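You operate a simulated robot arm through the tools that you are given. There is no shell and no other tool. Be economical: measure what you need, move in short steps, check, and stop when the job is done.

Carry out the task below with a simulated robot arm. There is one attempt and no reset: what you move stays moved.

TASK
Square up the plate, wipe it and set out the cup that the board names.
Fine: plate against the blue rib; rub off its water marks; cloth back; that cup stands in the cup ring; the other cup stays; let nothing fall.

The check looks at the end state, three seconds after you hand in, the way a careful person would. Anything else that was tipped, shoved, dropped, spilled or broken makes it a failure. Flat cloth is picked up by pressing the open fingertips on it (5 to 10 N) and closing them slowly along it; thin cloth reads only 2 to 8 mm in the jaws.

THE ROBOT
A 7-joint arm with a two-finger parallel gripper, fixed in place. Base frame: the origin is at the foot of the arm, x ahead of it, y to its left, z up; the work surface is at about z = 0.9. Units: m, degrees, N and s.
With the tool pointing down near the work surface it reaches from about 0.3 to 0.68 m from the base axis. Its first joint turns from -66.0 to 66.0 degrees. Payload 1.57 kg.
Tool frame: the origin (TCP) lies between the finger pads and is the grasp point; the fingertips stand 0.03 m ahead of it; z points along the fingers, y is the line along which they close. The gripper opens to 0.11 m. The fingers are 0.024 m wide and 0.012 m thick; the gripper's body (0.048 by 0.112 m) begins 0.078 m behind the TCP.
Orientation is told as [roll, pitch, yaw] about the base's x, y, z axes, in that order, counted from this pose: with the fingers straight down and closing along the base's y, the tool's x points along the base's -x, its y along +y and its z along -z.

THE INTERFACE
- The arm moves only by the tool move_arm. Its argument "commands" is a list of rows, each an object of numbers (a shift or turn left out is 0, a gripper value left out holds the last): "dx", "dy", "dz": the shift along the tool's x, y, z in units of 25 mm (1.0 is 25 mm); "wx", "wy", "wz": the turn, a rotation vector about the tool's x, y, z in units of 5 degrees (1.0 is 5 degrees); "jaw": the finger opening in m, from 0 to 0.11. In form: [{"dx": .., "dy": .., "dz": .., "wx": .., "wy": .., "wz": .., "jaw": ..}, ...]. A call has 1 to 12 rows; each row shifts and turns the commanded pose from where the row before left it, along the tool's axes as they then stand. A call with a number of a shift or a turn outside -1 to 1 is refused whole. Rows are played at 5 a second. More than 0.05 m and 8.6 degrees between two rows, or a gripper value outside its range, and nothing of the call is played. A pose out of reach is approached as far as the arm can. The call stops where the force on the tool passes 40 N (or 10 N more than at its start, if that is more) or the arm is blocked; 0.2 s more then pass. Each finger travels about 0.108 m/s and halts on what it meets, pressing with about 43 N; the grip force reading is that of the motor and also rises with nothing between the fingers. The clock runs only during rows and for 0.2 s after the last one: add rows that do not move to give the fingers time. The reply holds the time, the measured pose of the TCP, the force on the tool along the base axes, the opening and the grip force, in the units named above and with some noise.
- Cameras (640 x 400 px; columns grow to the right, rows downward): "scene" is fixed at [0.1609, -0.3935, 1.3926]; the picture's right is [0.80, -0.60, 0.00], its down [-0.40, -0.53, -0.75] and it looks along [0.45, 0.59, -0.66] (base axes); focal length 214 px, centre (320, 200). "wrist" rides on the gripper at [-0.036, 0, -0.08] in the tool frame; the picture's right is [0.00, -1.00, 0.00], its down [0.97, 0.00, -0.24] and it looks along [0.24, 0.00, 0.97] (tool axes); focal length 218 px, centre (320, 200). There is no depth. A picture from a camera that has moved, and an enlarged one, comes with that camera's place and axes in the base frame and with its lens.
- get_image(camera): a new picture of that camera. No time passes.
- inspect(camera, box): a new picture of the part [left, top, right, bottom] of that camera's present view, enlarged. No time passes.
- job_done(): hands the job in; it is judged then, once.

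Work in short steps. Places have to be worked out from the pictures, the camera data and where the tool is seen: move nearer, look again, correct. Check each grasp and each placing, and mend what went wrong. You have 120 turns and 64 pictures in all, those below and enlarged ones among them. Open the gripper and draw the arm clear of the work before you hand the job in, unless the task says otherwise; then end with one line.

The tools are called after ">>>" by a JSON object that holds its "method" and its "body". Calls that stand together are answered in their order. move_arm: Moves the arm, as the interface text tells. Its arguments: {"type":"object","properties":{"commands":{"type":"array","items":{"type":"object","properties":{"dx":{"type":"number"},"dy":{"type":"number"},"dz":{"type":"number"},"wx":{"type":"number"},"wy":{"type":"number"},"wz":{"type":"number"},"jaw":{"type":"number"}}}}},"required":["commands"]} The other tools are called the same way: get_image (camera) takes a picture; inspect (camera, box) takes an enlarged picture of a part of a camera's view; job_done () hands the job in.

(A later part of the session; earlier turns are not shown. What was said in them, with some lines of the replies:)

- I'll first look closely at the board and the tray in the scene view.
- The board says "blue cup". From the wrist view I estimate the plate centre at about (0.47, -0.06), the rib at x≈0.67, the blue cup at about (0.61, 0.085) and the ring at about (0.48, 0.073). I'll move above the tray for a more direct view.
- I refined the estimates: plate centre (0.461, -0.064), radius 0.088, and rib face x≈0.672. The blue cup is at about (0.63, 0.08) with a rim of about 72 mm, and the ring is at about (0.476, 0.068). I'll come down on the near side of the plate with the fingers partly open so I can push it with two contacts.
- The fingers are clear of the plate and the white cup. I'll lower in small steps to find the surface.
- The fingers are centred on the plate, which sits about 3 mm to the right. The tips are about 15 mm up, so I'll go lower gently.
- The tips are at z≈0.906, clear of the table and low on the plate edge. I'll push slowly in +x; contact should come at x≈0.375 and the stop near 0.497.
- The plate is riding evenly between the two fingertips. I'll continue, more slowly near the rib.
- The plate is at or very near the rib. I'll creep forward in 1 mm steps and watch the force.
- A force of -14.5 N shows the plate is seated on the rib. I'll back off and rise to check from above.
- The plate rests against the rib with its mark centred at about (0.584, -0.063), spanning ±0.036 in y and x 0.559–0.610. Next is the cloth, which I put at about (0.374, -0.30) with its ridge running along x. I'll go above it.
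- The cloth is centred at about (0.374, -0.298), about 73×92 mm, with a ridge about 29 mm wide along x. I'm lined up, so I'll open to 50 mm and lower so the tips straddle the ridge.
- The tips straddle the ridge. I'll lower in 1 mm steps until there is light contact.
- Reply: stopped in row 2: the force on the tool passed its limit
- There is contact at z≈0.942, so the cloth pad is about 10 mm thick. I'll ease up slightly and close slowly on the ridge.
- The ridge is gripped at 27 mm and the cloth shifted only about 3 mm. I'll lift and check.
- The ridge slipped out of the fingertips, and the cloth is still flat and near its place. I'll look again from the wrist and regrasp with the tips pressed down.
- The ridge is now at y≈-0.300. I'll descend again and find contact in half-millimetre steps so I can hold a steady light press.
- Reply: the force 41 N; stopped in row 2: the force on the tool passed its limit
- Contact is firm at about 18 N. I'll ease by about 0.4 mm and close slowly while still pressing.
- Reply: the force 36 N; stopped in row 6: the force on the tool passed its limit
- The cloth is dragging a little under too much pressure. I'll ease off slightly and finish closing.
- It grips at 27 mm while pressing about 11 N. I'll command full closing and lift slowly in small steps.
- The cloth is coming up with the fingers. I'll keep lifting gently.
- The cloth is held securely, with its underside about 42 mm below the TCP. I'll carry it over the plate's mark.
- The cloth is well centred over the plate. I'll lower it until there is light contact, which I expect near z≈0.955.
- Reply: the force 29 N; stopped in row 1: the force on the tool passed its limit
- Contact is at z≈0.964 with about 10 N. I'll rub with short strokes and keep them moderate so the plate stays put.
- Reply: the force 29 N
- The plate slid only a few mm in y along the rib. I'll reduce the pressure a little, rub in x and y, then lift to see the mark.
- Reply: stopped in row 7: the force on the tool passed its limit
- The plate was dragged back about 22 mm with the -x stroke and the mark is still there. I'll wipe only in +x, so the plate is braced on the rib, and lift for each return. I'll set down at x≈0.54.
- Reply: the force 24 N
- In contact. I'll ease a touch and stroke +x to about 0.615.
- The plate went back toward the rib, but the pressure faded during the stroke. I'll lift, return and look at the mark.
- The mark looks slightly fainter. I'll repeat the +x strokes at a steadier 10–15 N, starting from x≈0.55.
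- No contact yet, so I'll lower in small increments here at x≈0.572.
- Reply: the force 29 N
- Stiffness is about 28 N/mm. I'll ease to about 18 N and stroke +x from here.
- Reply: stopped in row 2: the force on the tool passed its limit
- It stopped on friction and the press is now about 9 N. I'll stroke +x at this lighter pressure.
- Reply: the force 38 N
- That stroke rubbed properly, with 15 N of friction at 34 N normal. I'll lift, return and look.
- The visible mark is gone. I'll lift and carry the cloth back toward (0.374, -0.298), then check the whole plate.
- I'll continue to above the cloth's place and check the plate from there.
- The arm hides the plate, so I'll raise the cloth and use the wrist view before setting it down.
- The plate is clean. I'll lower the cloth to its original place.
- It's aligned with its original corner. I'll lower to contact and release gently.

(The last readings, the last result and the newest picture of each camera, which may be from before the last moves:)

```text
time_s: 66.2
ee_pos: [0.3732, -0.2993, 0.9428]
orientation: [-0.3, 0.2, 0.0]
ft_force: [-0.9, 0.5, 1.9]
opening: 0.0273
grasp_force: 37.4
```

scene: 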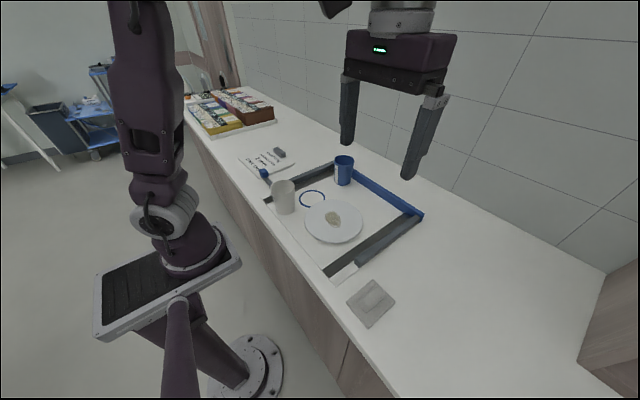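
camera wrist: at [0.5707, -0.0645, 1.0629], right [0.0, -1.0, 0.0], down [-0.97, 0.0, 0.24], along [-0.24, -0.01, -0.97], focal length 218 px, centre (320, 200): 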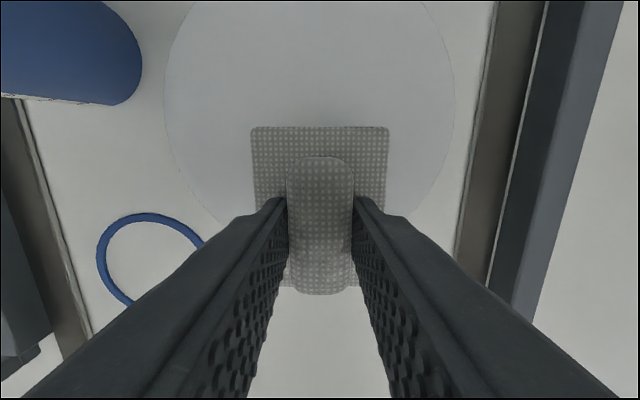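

>>> {"method": "move_arm", "body": {"commands": [{"dz": 0.02}, {"jaw": 0.03}, {"jaw": 0.036}, {"jaw": 0.045}, {"jaw": 0.055}, {"dz": -0.3}, {"dz": -1}, {"dz": -1}, {"dz": -1}, {"dz": -1}, {"dz": -1}, {}]}}

>>> {"method": "inspect", "body": {"camera": "scene", "box": [320, 250, 420, 340]}}

```text
time_s: 68.8
ee_pos: [0.3711, -0.3002, 1.0742]
orientation: [-0.3, 0.2, 0.1]
ft_force: [-0.1, -0.3, 0.3]
opening: 0.0551
grasp_force: 0.0
```

```text
4.44 times, centred on (370, 295) of scene
camera zoom: at [0.1609, -0.3935, 1.3926], right [0.8, -0.6, 0.0], down [-0.4, -0.53, -0.75], along [0.45, 0.59, -0.66], focal length 953 px, centre (98, -222)
```

zoom: 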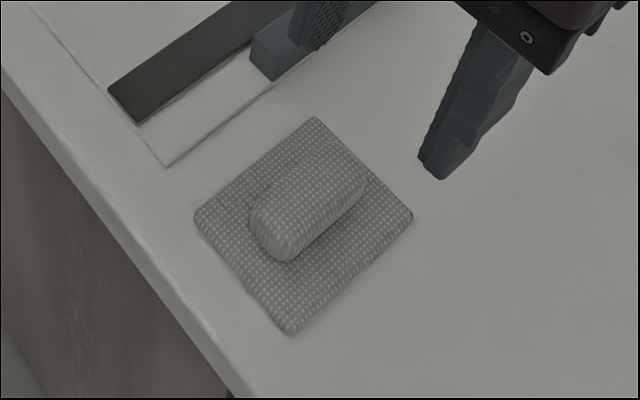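

The cloth shifted about 15 mm toward the tray on release. I'll check from the wrist and correct it.

>>> {"method": "inspect", "body": {"camera": "wrist", "box": [200, 100, 440, 250]}}

```text
2.67 times, centred on (320, 175) of wrist
camera zoom: at [0.4078, -0.2992, 1.1532], right [0.0, -1.0, 0.01], down [-0.97, 0.0, 0.24], along [-0.24, -0.01, -0.97], focal length 582 px, centre (320, 267)
```

zoom: 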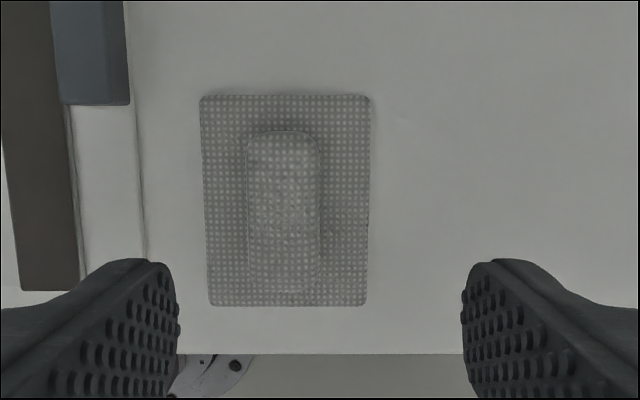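

The cloth centre is at about (0.374, -0.287), so it needs about -12 mm in y. I'll straddle the ridge just above the pad, nudge it over, and release without pressing.

>>> {"method": "move_arm", "body": {"commands": [{"dy": 0.53, "dx": -0.1}, {"dz": 1}, {"dz": 1}, {"dz": 1}, {"dz": 1}, {"dz": 0.8}, {"dz": 0.33}, {}]}}

```text
time_s: 70.6
ee_pos: [0.3732, -0.2862, 0.9459]
orientation: [-0.3, 0.2, 0.1]
ft_force: [-0.6, 0.1, 0.7]
opening: 0.055
grasp_force: 0.1
```

>>> {"method": "move_arm", "body": {"commands": [{"jaw": 0.042}, {"jaw": 0.036}, {"jaw": 0.031}, {}, {"dy": -0.15}, {"dy": -0.15}, {"dy": -0.15}, {"dy": -0.05}, {}, {"jaw": 0.036}, {"jaw": 0.05}, {}]}}

>>> {"method": "move_arm", "body": {"commands": [{"dz": -0.5}, {"dz": -1}, {"dz": -1}, {"dz": -1}, {"dz": -1}, {"dz": -1}, {}]}}

>>> {"method": "inspect", "body": {"camera": "scene", "box": [320, 250, 420, 340]}}

```text
time_s: 73.2
ee_pos: [0.3746, -0.2979, 0.9454]
orientation: [-0.4, 0.2, 0.1]
ft_force: [0.4, -0.3, -0.2]
opening: 0.05
grasp_force: 0.1
```

```text
time_s: 74.8
ee_pos: [0.3763, -0.2961, 1.0823]
orientation: [-0.2, 0.2, 0.1]
ft_force: [-0.2, -0.8, 0.5]
opening: 0.05
grasp_force: 0.0
```

```text
4.44 times, centred on (370, 295) of scene
camera zoom: at [0.1609, -0.3935, 1.3926], right [0.8, -0.6, 0.0], down [-0.4, -0.53, -0.75], along [0.45, 0.59, -0.66], focal length 953 px, centre (98, -222)
```

zoom: 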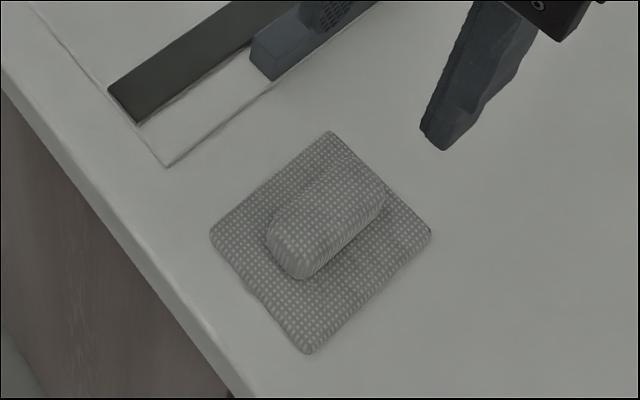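

The cloth is back within about 2 mm of its original place. Now I'll go above the tray to check the plate against the rib and localise the blue cup.

>>> {"method": "move_arm", "body": {"commands": [{"dz": -1, "dy": 0.9, "jaw": 0.1}, {"dz": -1, "dy": 0.9}, {"dz": -1, "dy": 0.9, "dx": -0.4}, {"dz": -1, "dy": 0.9, "dx": -0.4}, {"dz": -0.7, "dy": 0.9, "dx": -0.5}, {"dy": 0.9, "dx": -0.5}, {"dy": 0.9, "dx": -0.5}, {"dy": 0.9, "dx": -0.5}, {"dy": 0.9, "dx": -0.5}, {"dy": 0.9, "dx": -0.5}, {"dx": -0.5, "dy": 0.9}, {}]}}

>>> {"method": "inspect", "body": {"camera": "wrist", "box": [140, 0, 500, 240]}}

>>> {"method": "inspect", "body": {"camera": "scene", "box": [320, 150, 420, 220]}}

```text
time_s: 77.4
ee_pos: [0.4863, -0.0498, 1.1974]
orientation: [-0.3, 0.1, 0.1]
ft_force: [0.1, -0.3, 0.5]
opening: 0.0999
grasp_force: 0.1
```

```text
1.67 times, centred on (320, 120) of wrist
camera zoom: at [0.5225, -0.0489, 1.2765], right [0.0, -1.0, 0.01], down [-0.97, 0.0, 0.24], along [-0.24, -0.01, -0.97], focal length 364 px, centre (320, 333)
```

zoom: 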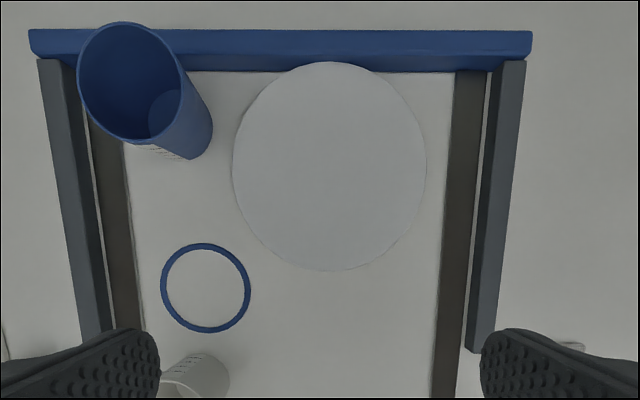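

```text
5.71 times, centred on (370, 185) of scene
camera zoom: at [0.1609, -0.3935, 1.3926], right [0.8, -0.6, 0.0], down [-0.4, -0.53, -0.75], along [0.45, 0.59, -0.66], focal length 1226 px, centre (34, 286)
```

zoom: 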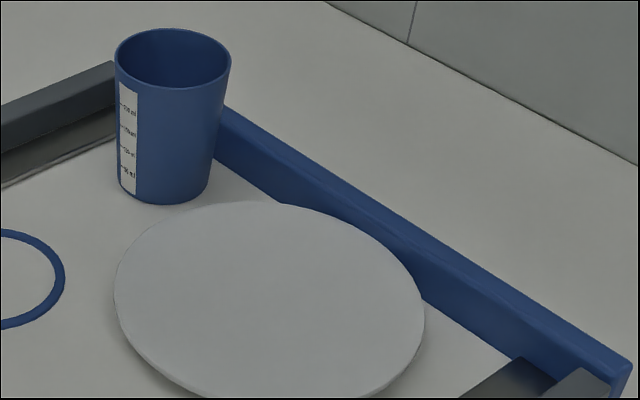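

The plate is clean and at the rib. To be sure of contact I'll repeat a gentle push, coming down at (0.445, -0.062) with the jaw at 80 mm.

>>> {"method": "move_arm", "body": {"commands": [{"dx": 0.85, "dy": -0.5, "jaw": 0.08}, {"dx": 0.8}, {"dz": 1}, {"dz": 1}, {"dz": 1}, {"dz": 1}, {"dz": 1}, {"dz": 1}, {"dz": 1}, {"dz": 1}, {"dz": 1}, {}]}}

>>> {"method": "move_arm", "body": {"commands": [{"dz": 0.8}, {"dz": 0.5}, {"dz": 0.1}, {"dx": -0.4}, {"dx": -0.4}, {"dx": -0.4}, {"dx": -0.2}, {"dx": -0.2}, {"dx": -0.1}, {}]}}

```text
time_s: 80.0
ee_pos: [0.4404, -0.0624, 0.9719]
orientation: [-0.3, 0.2, 0.2]
ft_force: [0.7, -0.2, 0.2]
opening: 0.0801
grasp_force: 0.0
```

```text
time_s: 82.2
ee_pos: [0.4828, -0.0645, 0.938]
orientation: [-0.3, 0.2, 0.0]
ft_force: [1.0, 0.2, 0.0]
opening: 0.0802
grasp_force: 0.0
```

>>> {"method": "move_arm", "body": {"commands": [{"dx": -0.1}, {"dx": -0.1}, {"dx": -0.05}, {"dx": -0.05}, {"dx": -0.05}, {}]}}

```text
time_s: 83.6
ee_pos: [0.4907, -0.0619, 0.939]
orientation: [-0.3, 0.3, 0.1]
ft_force: [-9.7, 2.2, -0.3]
opening: 0.0824
grasp_force: 1.5
```

Resistance is 9.7 N. I'll push one more millimetre to confirm it's solid.

>>> {"method": "move_arm", "body": {"commands": [{"dx": -0.05}, {"dx": -0.05}, {}]}}

```text
time_s: 84.4
ee_pos: [0.494, -0.0626, 0.9386]
orientation: [-0.4, 0.4, 0.1]
ft_force: [-17.3, 3.8, -3.6]
opening: 0.0844
grasp_force: 3.3
```

The plate is solidly seated. I'll back away, rise and move over the blue cup at about (0.632, 0.080), with the jaw at 98 mm.

>>> {"method": "move_arm", "body": {"commands": [{"dx": 0.3}, {"dx": 0.7}, {"dz": -1}, {"dz": -1}, {"dz": -1}, {"dz": -1}, {"dz": -1}, {"dz": -1}, {"dz": -1, "jaw": 0.098}, {}]}}

>>> {"method": "move_arm", "body": {"commands": [{"dx": -0.9, "dy": 0.8}, {"dx": -0.9, "dy": 0.8}, {"dx": -0.9, "dy": 0.8}, {"dx": -0.9, "dy": 0.8}, {"dx": -0.9, "dy": 0.8}, {"dx": -0.9, "dy": 0.8}, {"dx": -0.9, "dy": 0.8}, {"dx": -0.1, "dy": 0.1}, {}]}}

>>> {"method": "get_image", "body": {"camera": "wrist"}}

>>> {"method": "inspect", "body": {"camera": "scene", "box": [280, 130, 440, 250]}}

```text
time_s: 86.6
ee_pos: [0.4721, -0.0601, 1.1169]
orientation: [-0.3, 0.3, 0.0]
ft_force: [-0.1, -0.4, -0.5]
opening: 0.0982
grasp_force: 0.1
```

```text
time_s: 88.6
ee_pos: [0.6295, 0.0802, 1.1112]
orientation: [-0.3, 0.3, 0.0]
ft_force: [0.5, 0.3, -0.2]
opening: 0.0982
grasp_force: 0.1
```

```text
22 pictures are left
camera wrist: at [0.6663, 0.0804, 1.1918], right [0.0, -1.0, 0.01], down [-0.97, 0.0, 0.24], along [-0.24, -0.01, -0.97], focal length 218 px, centre (320, 200)
```

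wrist: 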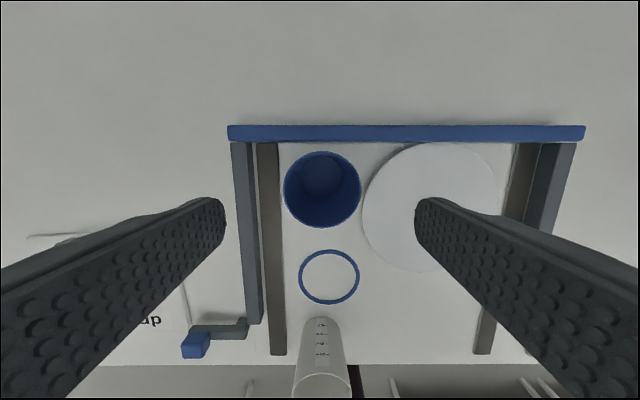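

```text
3.33 times, centred on (360, 190) of scene
camera zoom: at [0.1609, -0.3935, 1.3926], right [0.8, -0.6, 0.0], down [-0.4, -0.53, -0.75], along [0.45, 0.59, -0.66], focal length 715 px, centre (187, 233)
```

zoom: 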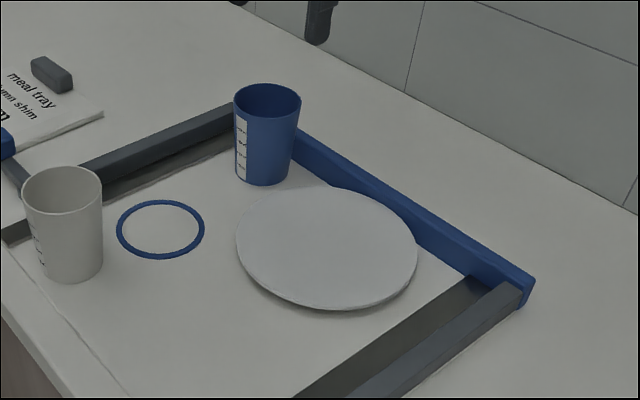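

The cup is centred at about (0.628, 0.076), so I'll shift -4 mm in y and descend with the fingers either side of it.

>>> {"method": "move_arm", "body": {"commands": [{"dy": -0.16}, {"dz": 1}, {"dz": 1}, {"dz": 1}, {}]}}

>>> {"method": "get_image", "body": {"camera": "wrist"}}

```text
time_s: 89.8
ee_pos: [0.6296, 0.0767, 1.0367]
orientation: [-0.3, 0.2, 0.1]
ft_force: [0.0, 0.0, -0.3]
opening: 0.0978
grasp_force: 0.0
```

```text
20 pictures are left
camera wrist: at [0.6656, 0.0776, 1.1168], right [0.0, -1.0, 0.0], down [-0.97, 0.0, 0.24], along [-0.24, 0.0, -0.97], focal length 218 px, centre (320, 200)
```

wrist: 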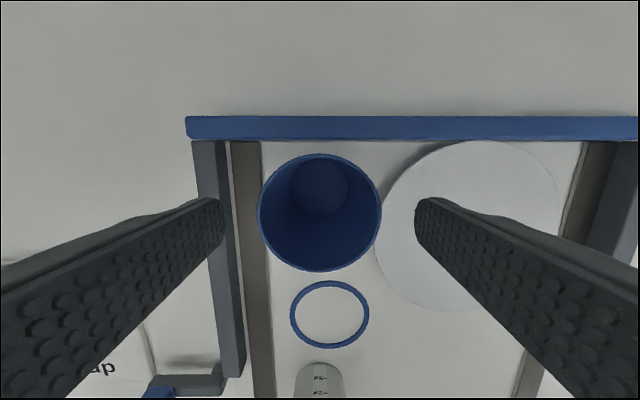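

The cup is centred between the fingers. I'll descend to grip height, z≈0.955, and close slowly.

>>> {"method": "move_arm", "body": {"commands": [{"dx": 0.12, "dz": 0.8}, {"dz": 0.8}, {"dz": 0.8}, {"dz": 0.8}, {}]}}

>>> {"method": "move_arm", "body": {"commands": [{"jaw": 0.085}, {"jaw": 0.076}, {"jaw": 0.07}, {"jaw": 0.064}, {"jaw": 0.058}, {"jaw": 0.052}, {}, {}]}}

>>> {"method": "inspect", "body": {"camera": "scene", "box": [300, 130, 400, 210]}}

```text
time_s: 91.0
ee_pos: [0.6247, 0.0756, 0.9571]
orientation: [-0.3, 0.2, 0.1]
ft_force: [0.3, 0.2, 0.7]
opening: 0.098
grasp_force: 0.1
```

```text
time_s: 92.8
ee_pos: [0.6256, 0.0753, 0.9567]
orientation: [-0.3, 0.2, 0.1]
ft_force: [-1.1, 0.7, 0.1]
opening: 0.0702
grasp_force: 43.2
```

```text
5.00 times, centred on (350, 170) of scene
camera zoom: at [0.1609, -0.3935, 1.3926], right [0.8, -0.6, 0.0], down [-0.4, -0.53, -0.75], along [0.45, 0.59, -0.66], focal length 1072 px, centre (170, 350)
```

zoom: 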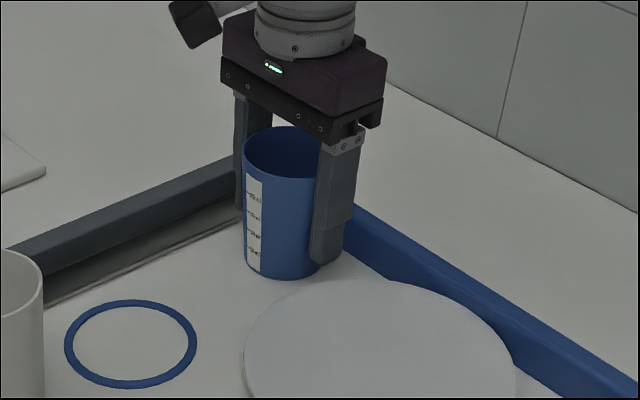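

The cup is gripped at 70 mm with 43 N. I'll lift and carry it toward the ring at about (0.477, 0.068).

>>> {"method": "move_arm", "body": {"commands": [{"dz": -0.3, "jaw": 0.045}, {"dz": -0.7}, {"dz": -0.8}, {"dz": -0.4}, {"dx": 0.6}, {"dx": 0.6}, {"dx": 0.6, "dy": -0.1}, {"dx": 0.6, "dy": -0.2}, {"dx": 0.6}, {"dx": 0.6}, {"dx": 0.6}, {}]}}

>>> {"method": "inspect", "body": {"camera": "scene", "box": [260, 130, 400, 240]}}

>>> {"method": "get_image", "body": {"camera": "wrist"}}

```text
time_s: 95.4
ee_pos: [0.521, 0.0671, 1.0125]
orientation: [-0.3, 0.1, 0.1]
ft_force: [-1.0, -0.7, -0.6]
opening: 0.0701
grasp_force: 43.4
```

```text
3.64 times, centred on (330, 185) of scene
camera zoom: at [0.1609, -0.3935, 1.3926], right [0.8, -0.6, 0.0], down [-0.4, -0.53, -0.75], along [0.45, 0.59, -0.66], focal length 780 px, centre (284, 254)
```

zoom: 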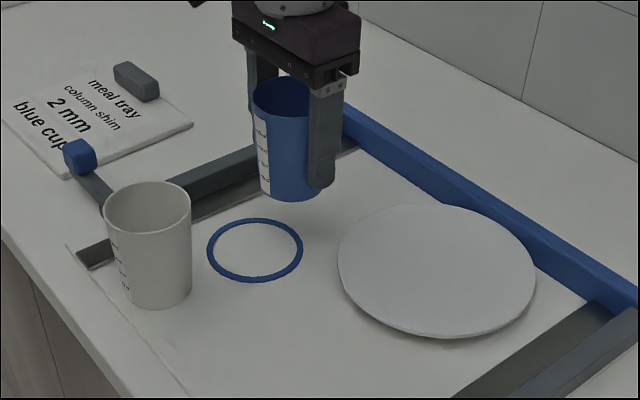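

```text
17 pictures are left
camera wrist: at [0.5581, 0.0689, 1.0917], right [0.0, -1.0, 0.0], down [-0.97, 0.0, 0.24], along [-0.24, -0.01, -0.97], focal length 218 px, centre (320, 200)
```

wrist: 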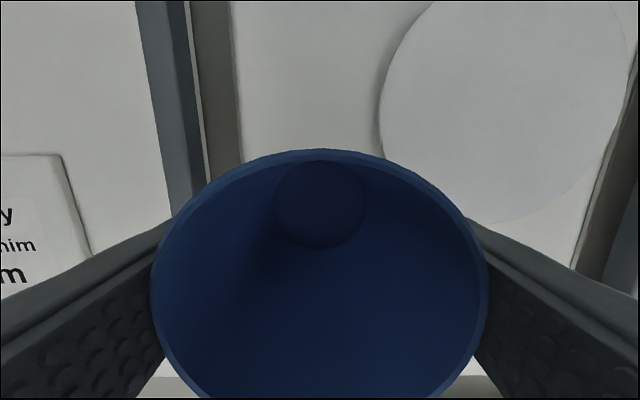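

The cup axis coincides with the TCP, and the ring is confirmed at (0.477, 0.068). I'll move over it and lower most of the way.

>>> {"method": "move_arm", "body": {"commands": [{"dx": 0.6}, {"dx": 0.6}, {"dx": 0.54, "dy": 0.05}, {"dz": 0.8}, {"dz": 0.8}, {}]}}

>>> {"method": "inspect", "body": {"camera": "scene", "box": [270, 150, 370, 230]}}

```text
time_s: 96.8
ee_pos: [0.4789, 0.0682, 0.974]
orientation: [-0.3, 0.2, 0.1]
ft_force: [-0.9, 0.7, -0.8]
opening: 0.0702
grasp_force: 43.0
```

```text
5.00 times, centred on (320, 190) of scene
camera zoom: at [0.1609, -0.3935, 1.3926], right [0.8, -0.6, 0.0], down [-0.4, -0.53, -0.75], along [0.45, 0.59, -0.66], focal length 1072 px, centre (320, 250)
```

zoom: 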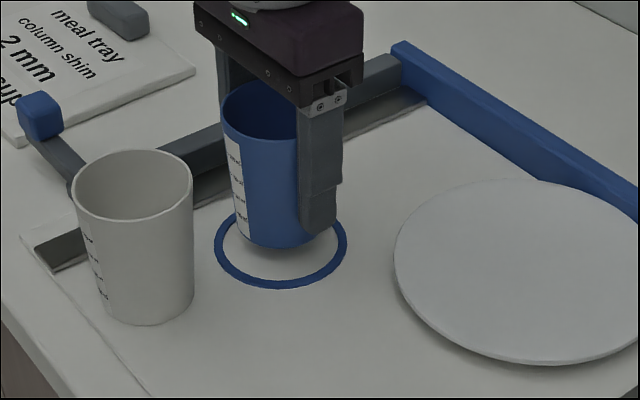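

It's centred over the ring. I'll lower the last 17 mm gently until there is contact.

>>> {"method": "move_arm", "body": {"commands": [{"dz": 0.3}, {"dz": 0.25}, {"dz": 0.08}, {"dz": 0.04}, {}]}}

```text
time_s: 98.0
ee_pos: [0.4782, 0.069, 0.9567]
orientation: [-0.3, 0.2, 0.0]
ft_force: [-1.9, 0.0, 12.7]
opening: 0.0704
grasp_force: 43.2
```

Contact is 12.7 N. I'll ease up slightly, open slowly and check before withdrawing.

>>> {"method": "move_arm", "body": {"commands": [{"dz": -0.015}, {"jaw": 0.072}, {"jaw": 0.076}, {"jaw": 0.082}, {"jaw": 0.09}, {"jaw": 0.098}, {}]}}

>>> {"method": "inspect", "body": {"camera": "scene", "box": [270, 150, 370, 230]}}

```text
time_s: 99.6
ee_pos: [0.4784, 0.0694, 0.9581]
orientation: [-0.3, 0.2, 0.1]
ft_force: [0.1, -0.4, -0.7]
opening: 0.0979
grasp_force: 0.0
```

```text
5.00 times, centred on (320, 190) of scene
camera zoom: at [0.1609, -0.3935, 1.3926], right [0.8, -0.6, 0.0], down [-0.4, -0.53, -0.75], along [0.45, 0.59, -0.66], focal length 1072 px, centre (320, 250)
```

zoom: 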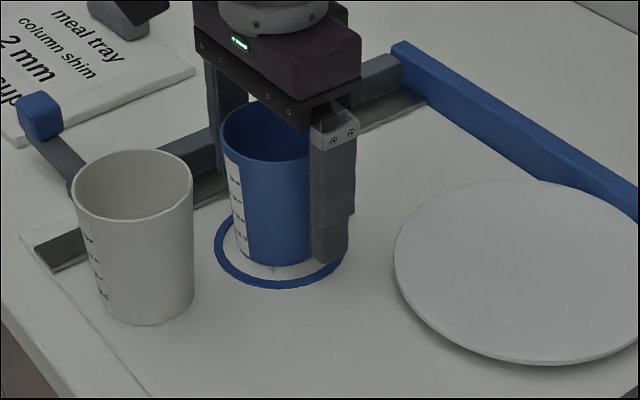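

The cup stands inside the ring. I'll rise straight up and draw clear for a final check.

>>> {"method": "move_arm", "body": {"commands": [{"dz": -0.6}, {"dz": -1}, {"dz": -1}, {"dz": -1}, {"dz": -1}, {"dz": -1}, {"dz": -1}, {"dz": -1}, {"dz": -1}, {"dz": -1}, {"dz": -1}, {}]}}

>>> {"method": "inspect", "body": {"camera": "wrist", "box": [140, 0, 500, 240]}}

>>> {"method": "inspect", "body": {"camera": "scene", "box": [230, 130, 440, 330]}}

```text
time_s: 102.2
ee_pos: [0.4784, 0.0715, 1.2204]
orientation: [-0.3, 0.1, 0.1]
ft_force: [0.0, -0.2, 0.0]
opening: 0.0979
grasp_force: 0.1
```

```text
1.67 times, centred on (320, 120) of wrist
camera zoom: at [0.5154, 0.0711, 1.3007], right [0.0, -1.0, 0.01], down [-0.97, 0.0, 0.24], along [-0.24, -0.01, -0.97], focal length 364 px, centre (320, 333)
```

zoom: 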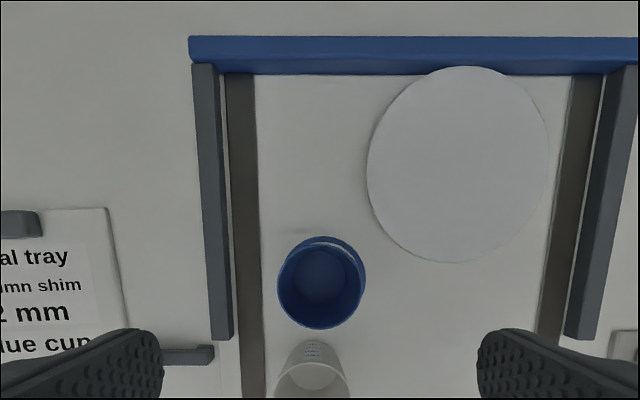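

```text
2.00 times, centred on (335, 230) of scene
camera zoom: at [0.1609, -0.3935, 1.3926], right [0.8, -0.6, 0.0], down [-0.4, -0.53, -0.75], along [0.45, 0.59, -0.66], focal length 429 px, centre (290, 140)
```

zoom: 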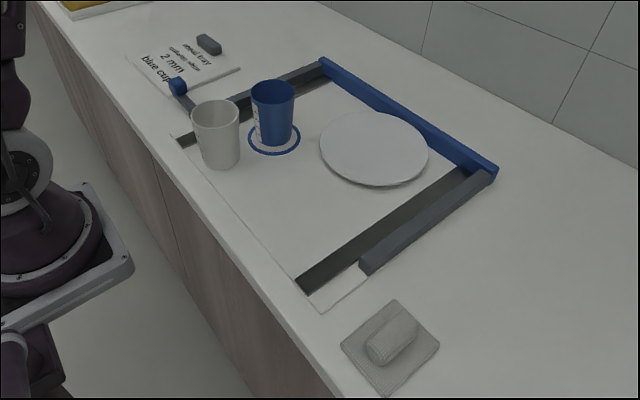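

I'll take one close look at the cup in the ring and the plate-to-rib contact.

>>> {"method": "inspect", "body": {"camera": "scene", "box": [280, 150, 420, 230]}}

```text
4.57 times, centred on (350, 190) of scene
camera zoom: at [0.1609, -0.3935, 1.3926], right [0.8, -0.6, 0.0], down [-0.4, -0.53, -0.75], along [0.45, 0.59, -0.66], focal length 980 px, centre (183, 246)
```

zoom: 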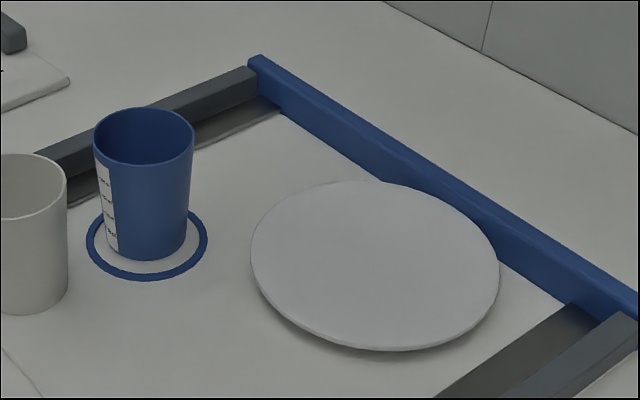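

Everything checks out: the plate is at the rib and clean, the cloth is back, the blue cup stands in the ring, and the white cup is untouched. The gripper is open and clear, so I'll hand in.

>>> {"method": "job_done", "body": {}}

```text
The job is handed in.
```

The job is handed in: the plate is against the blue rib and wiped clean, the cloth is back within about 2 mm of its place, the blue cup named on the board stands in the ring, the white cup wasn't touched, and nothing fell.
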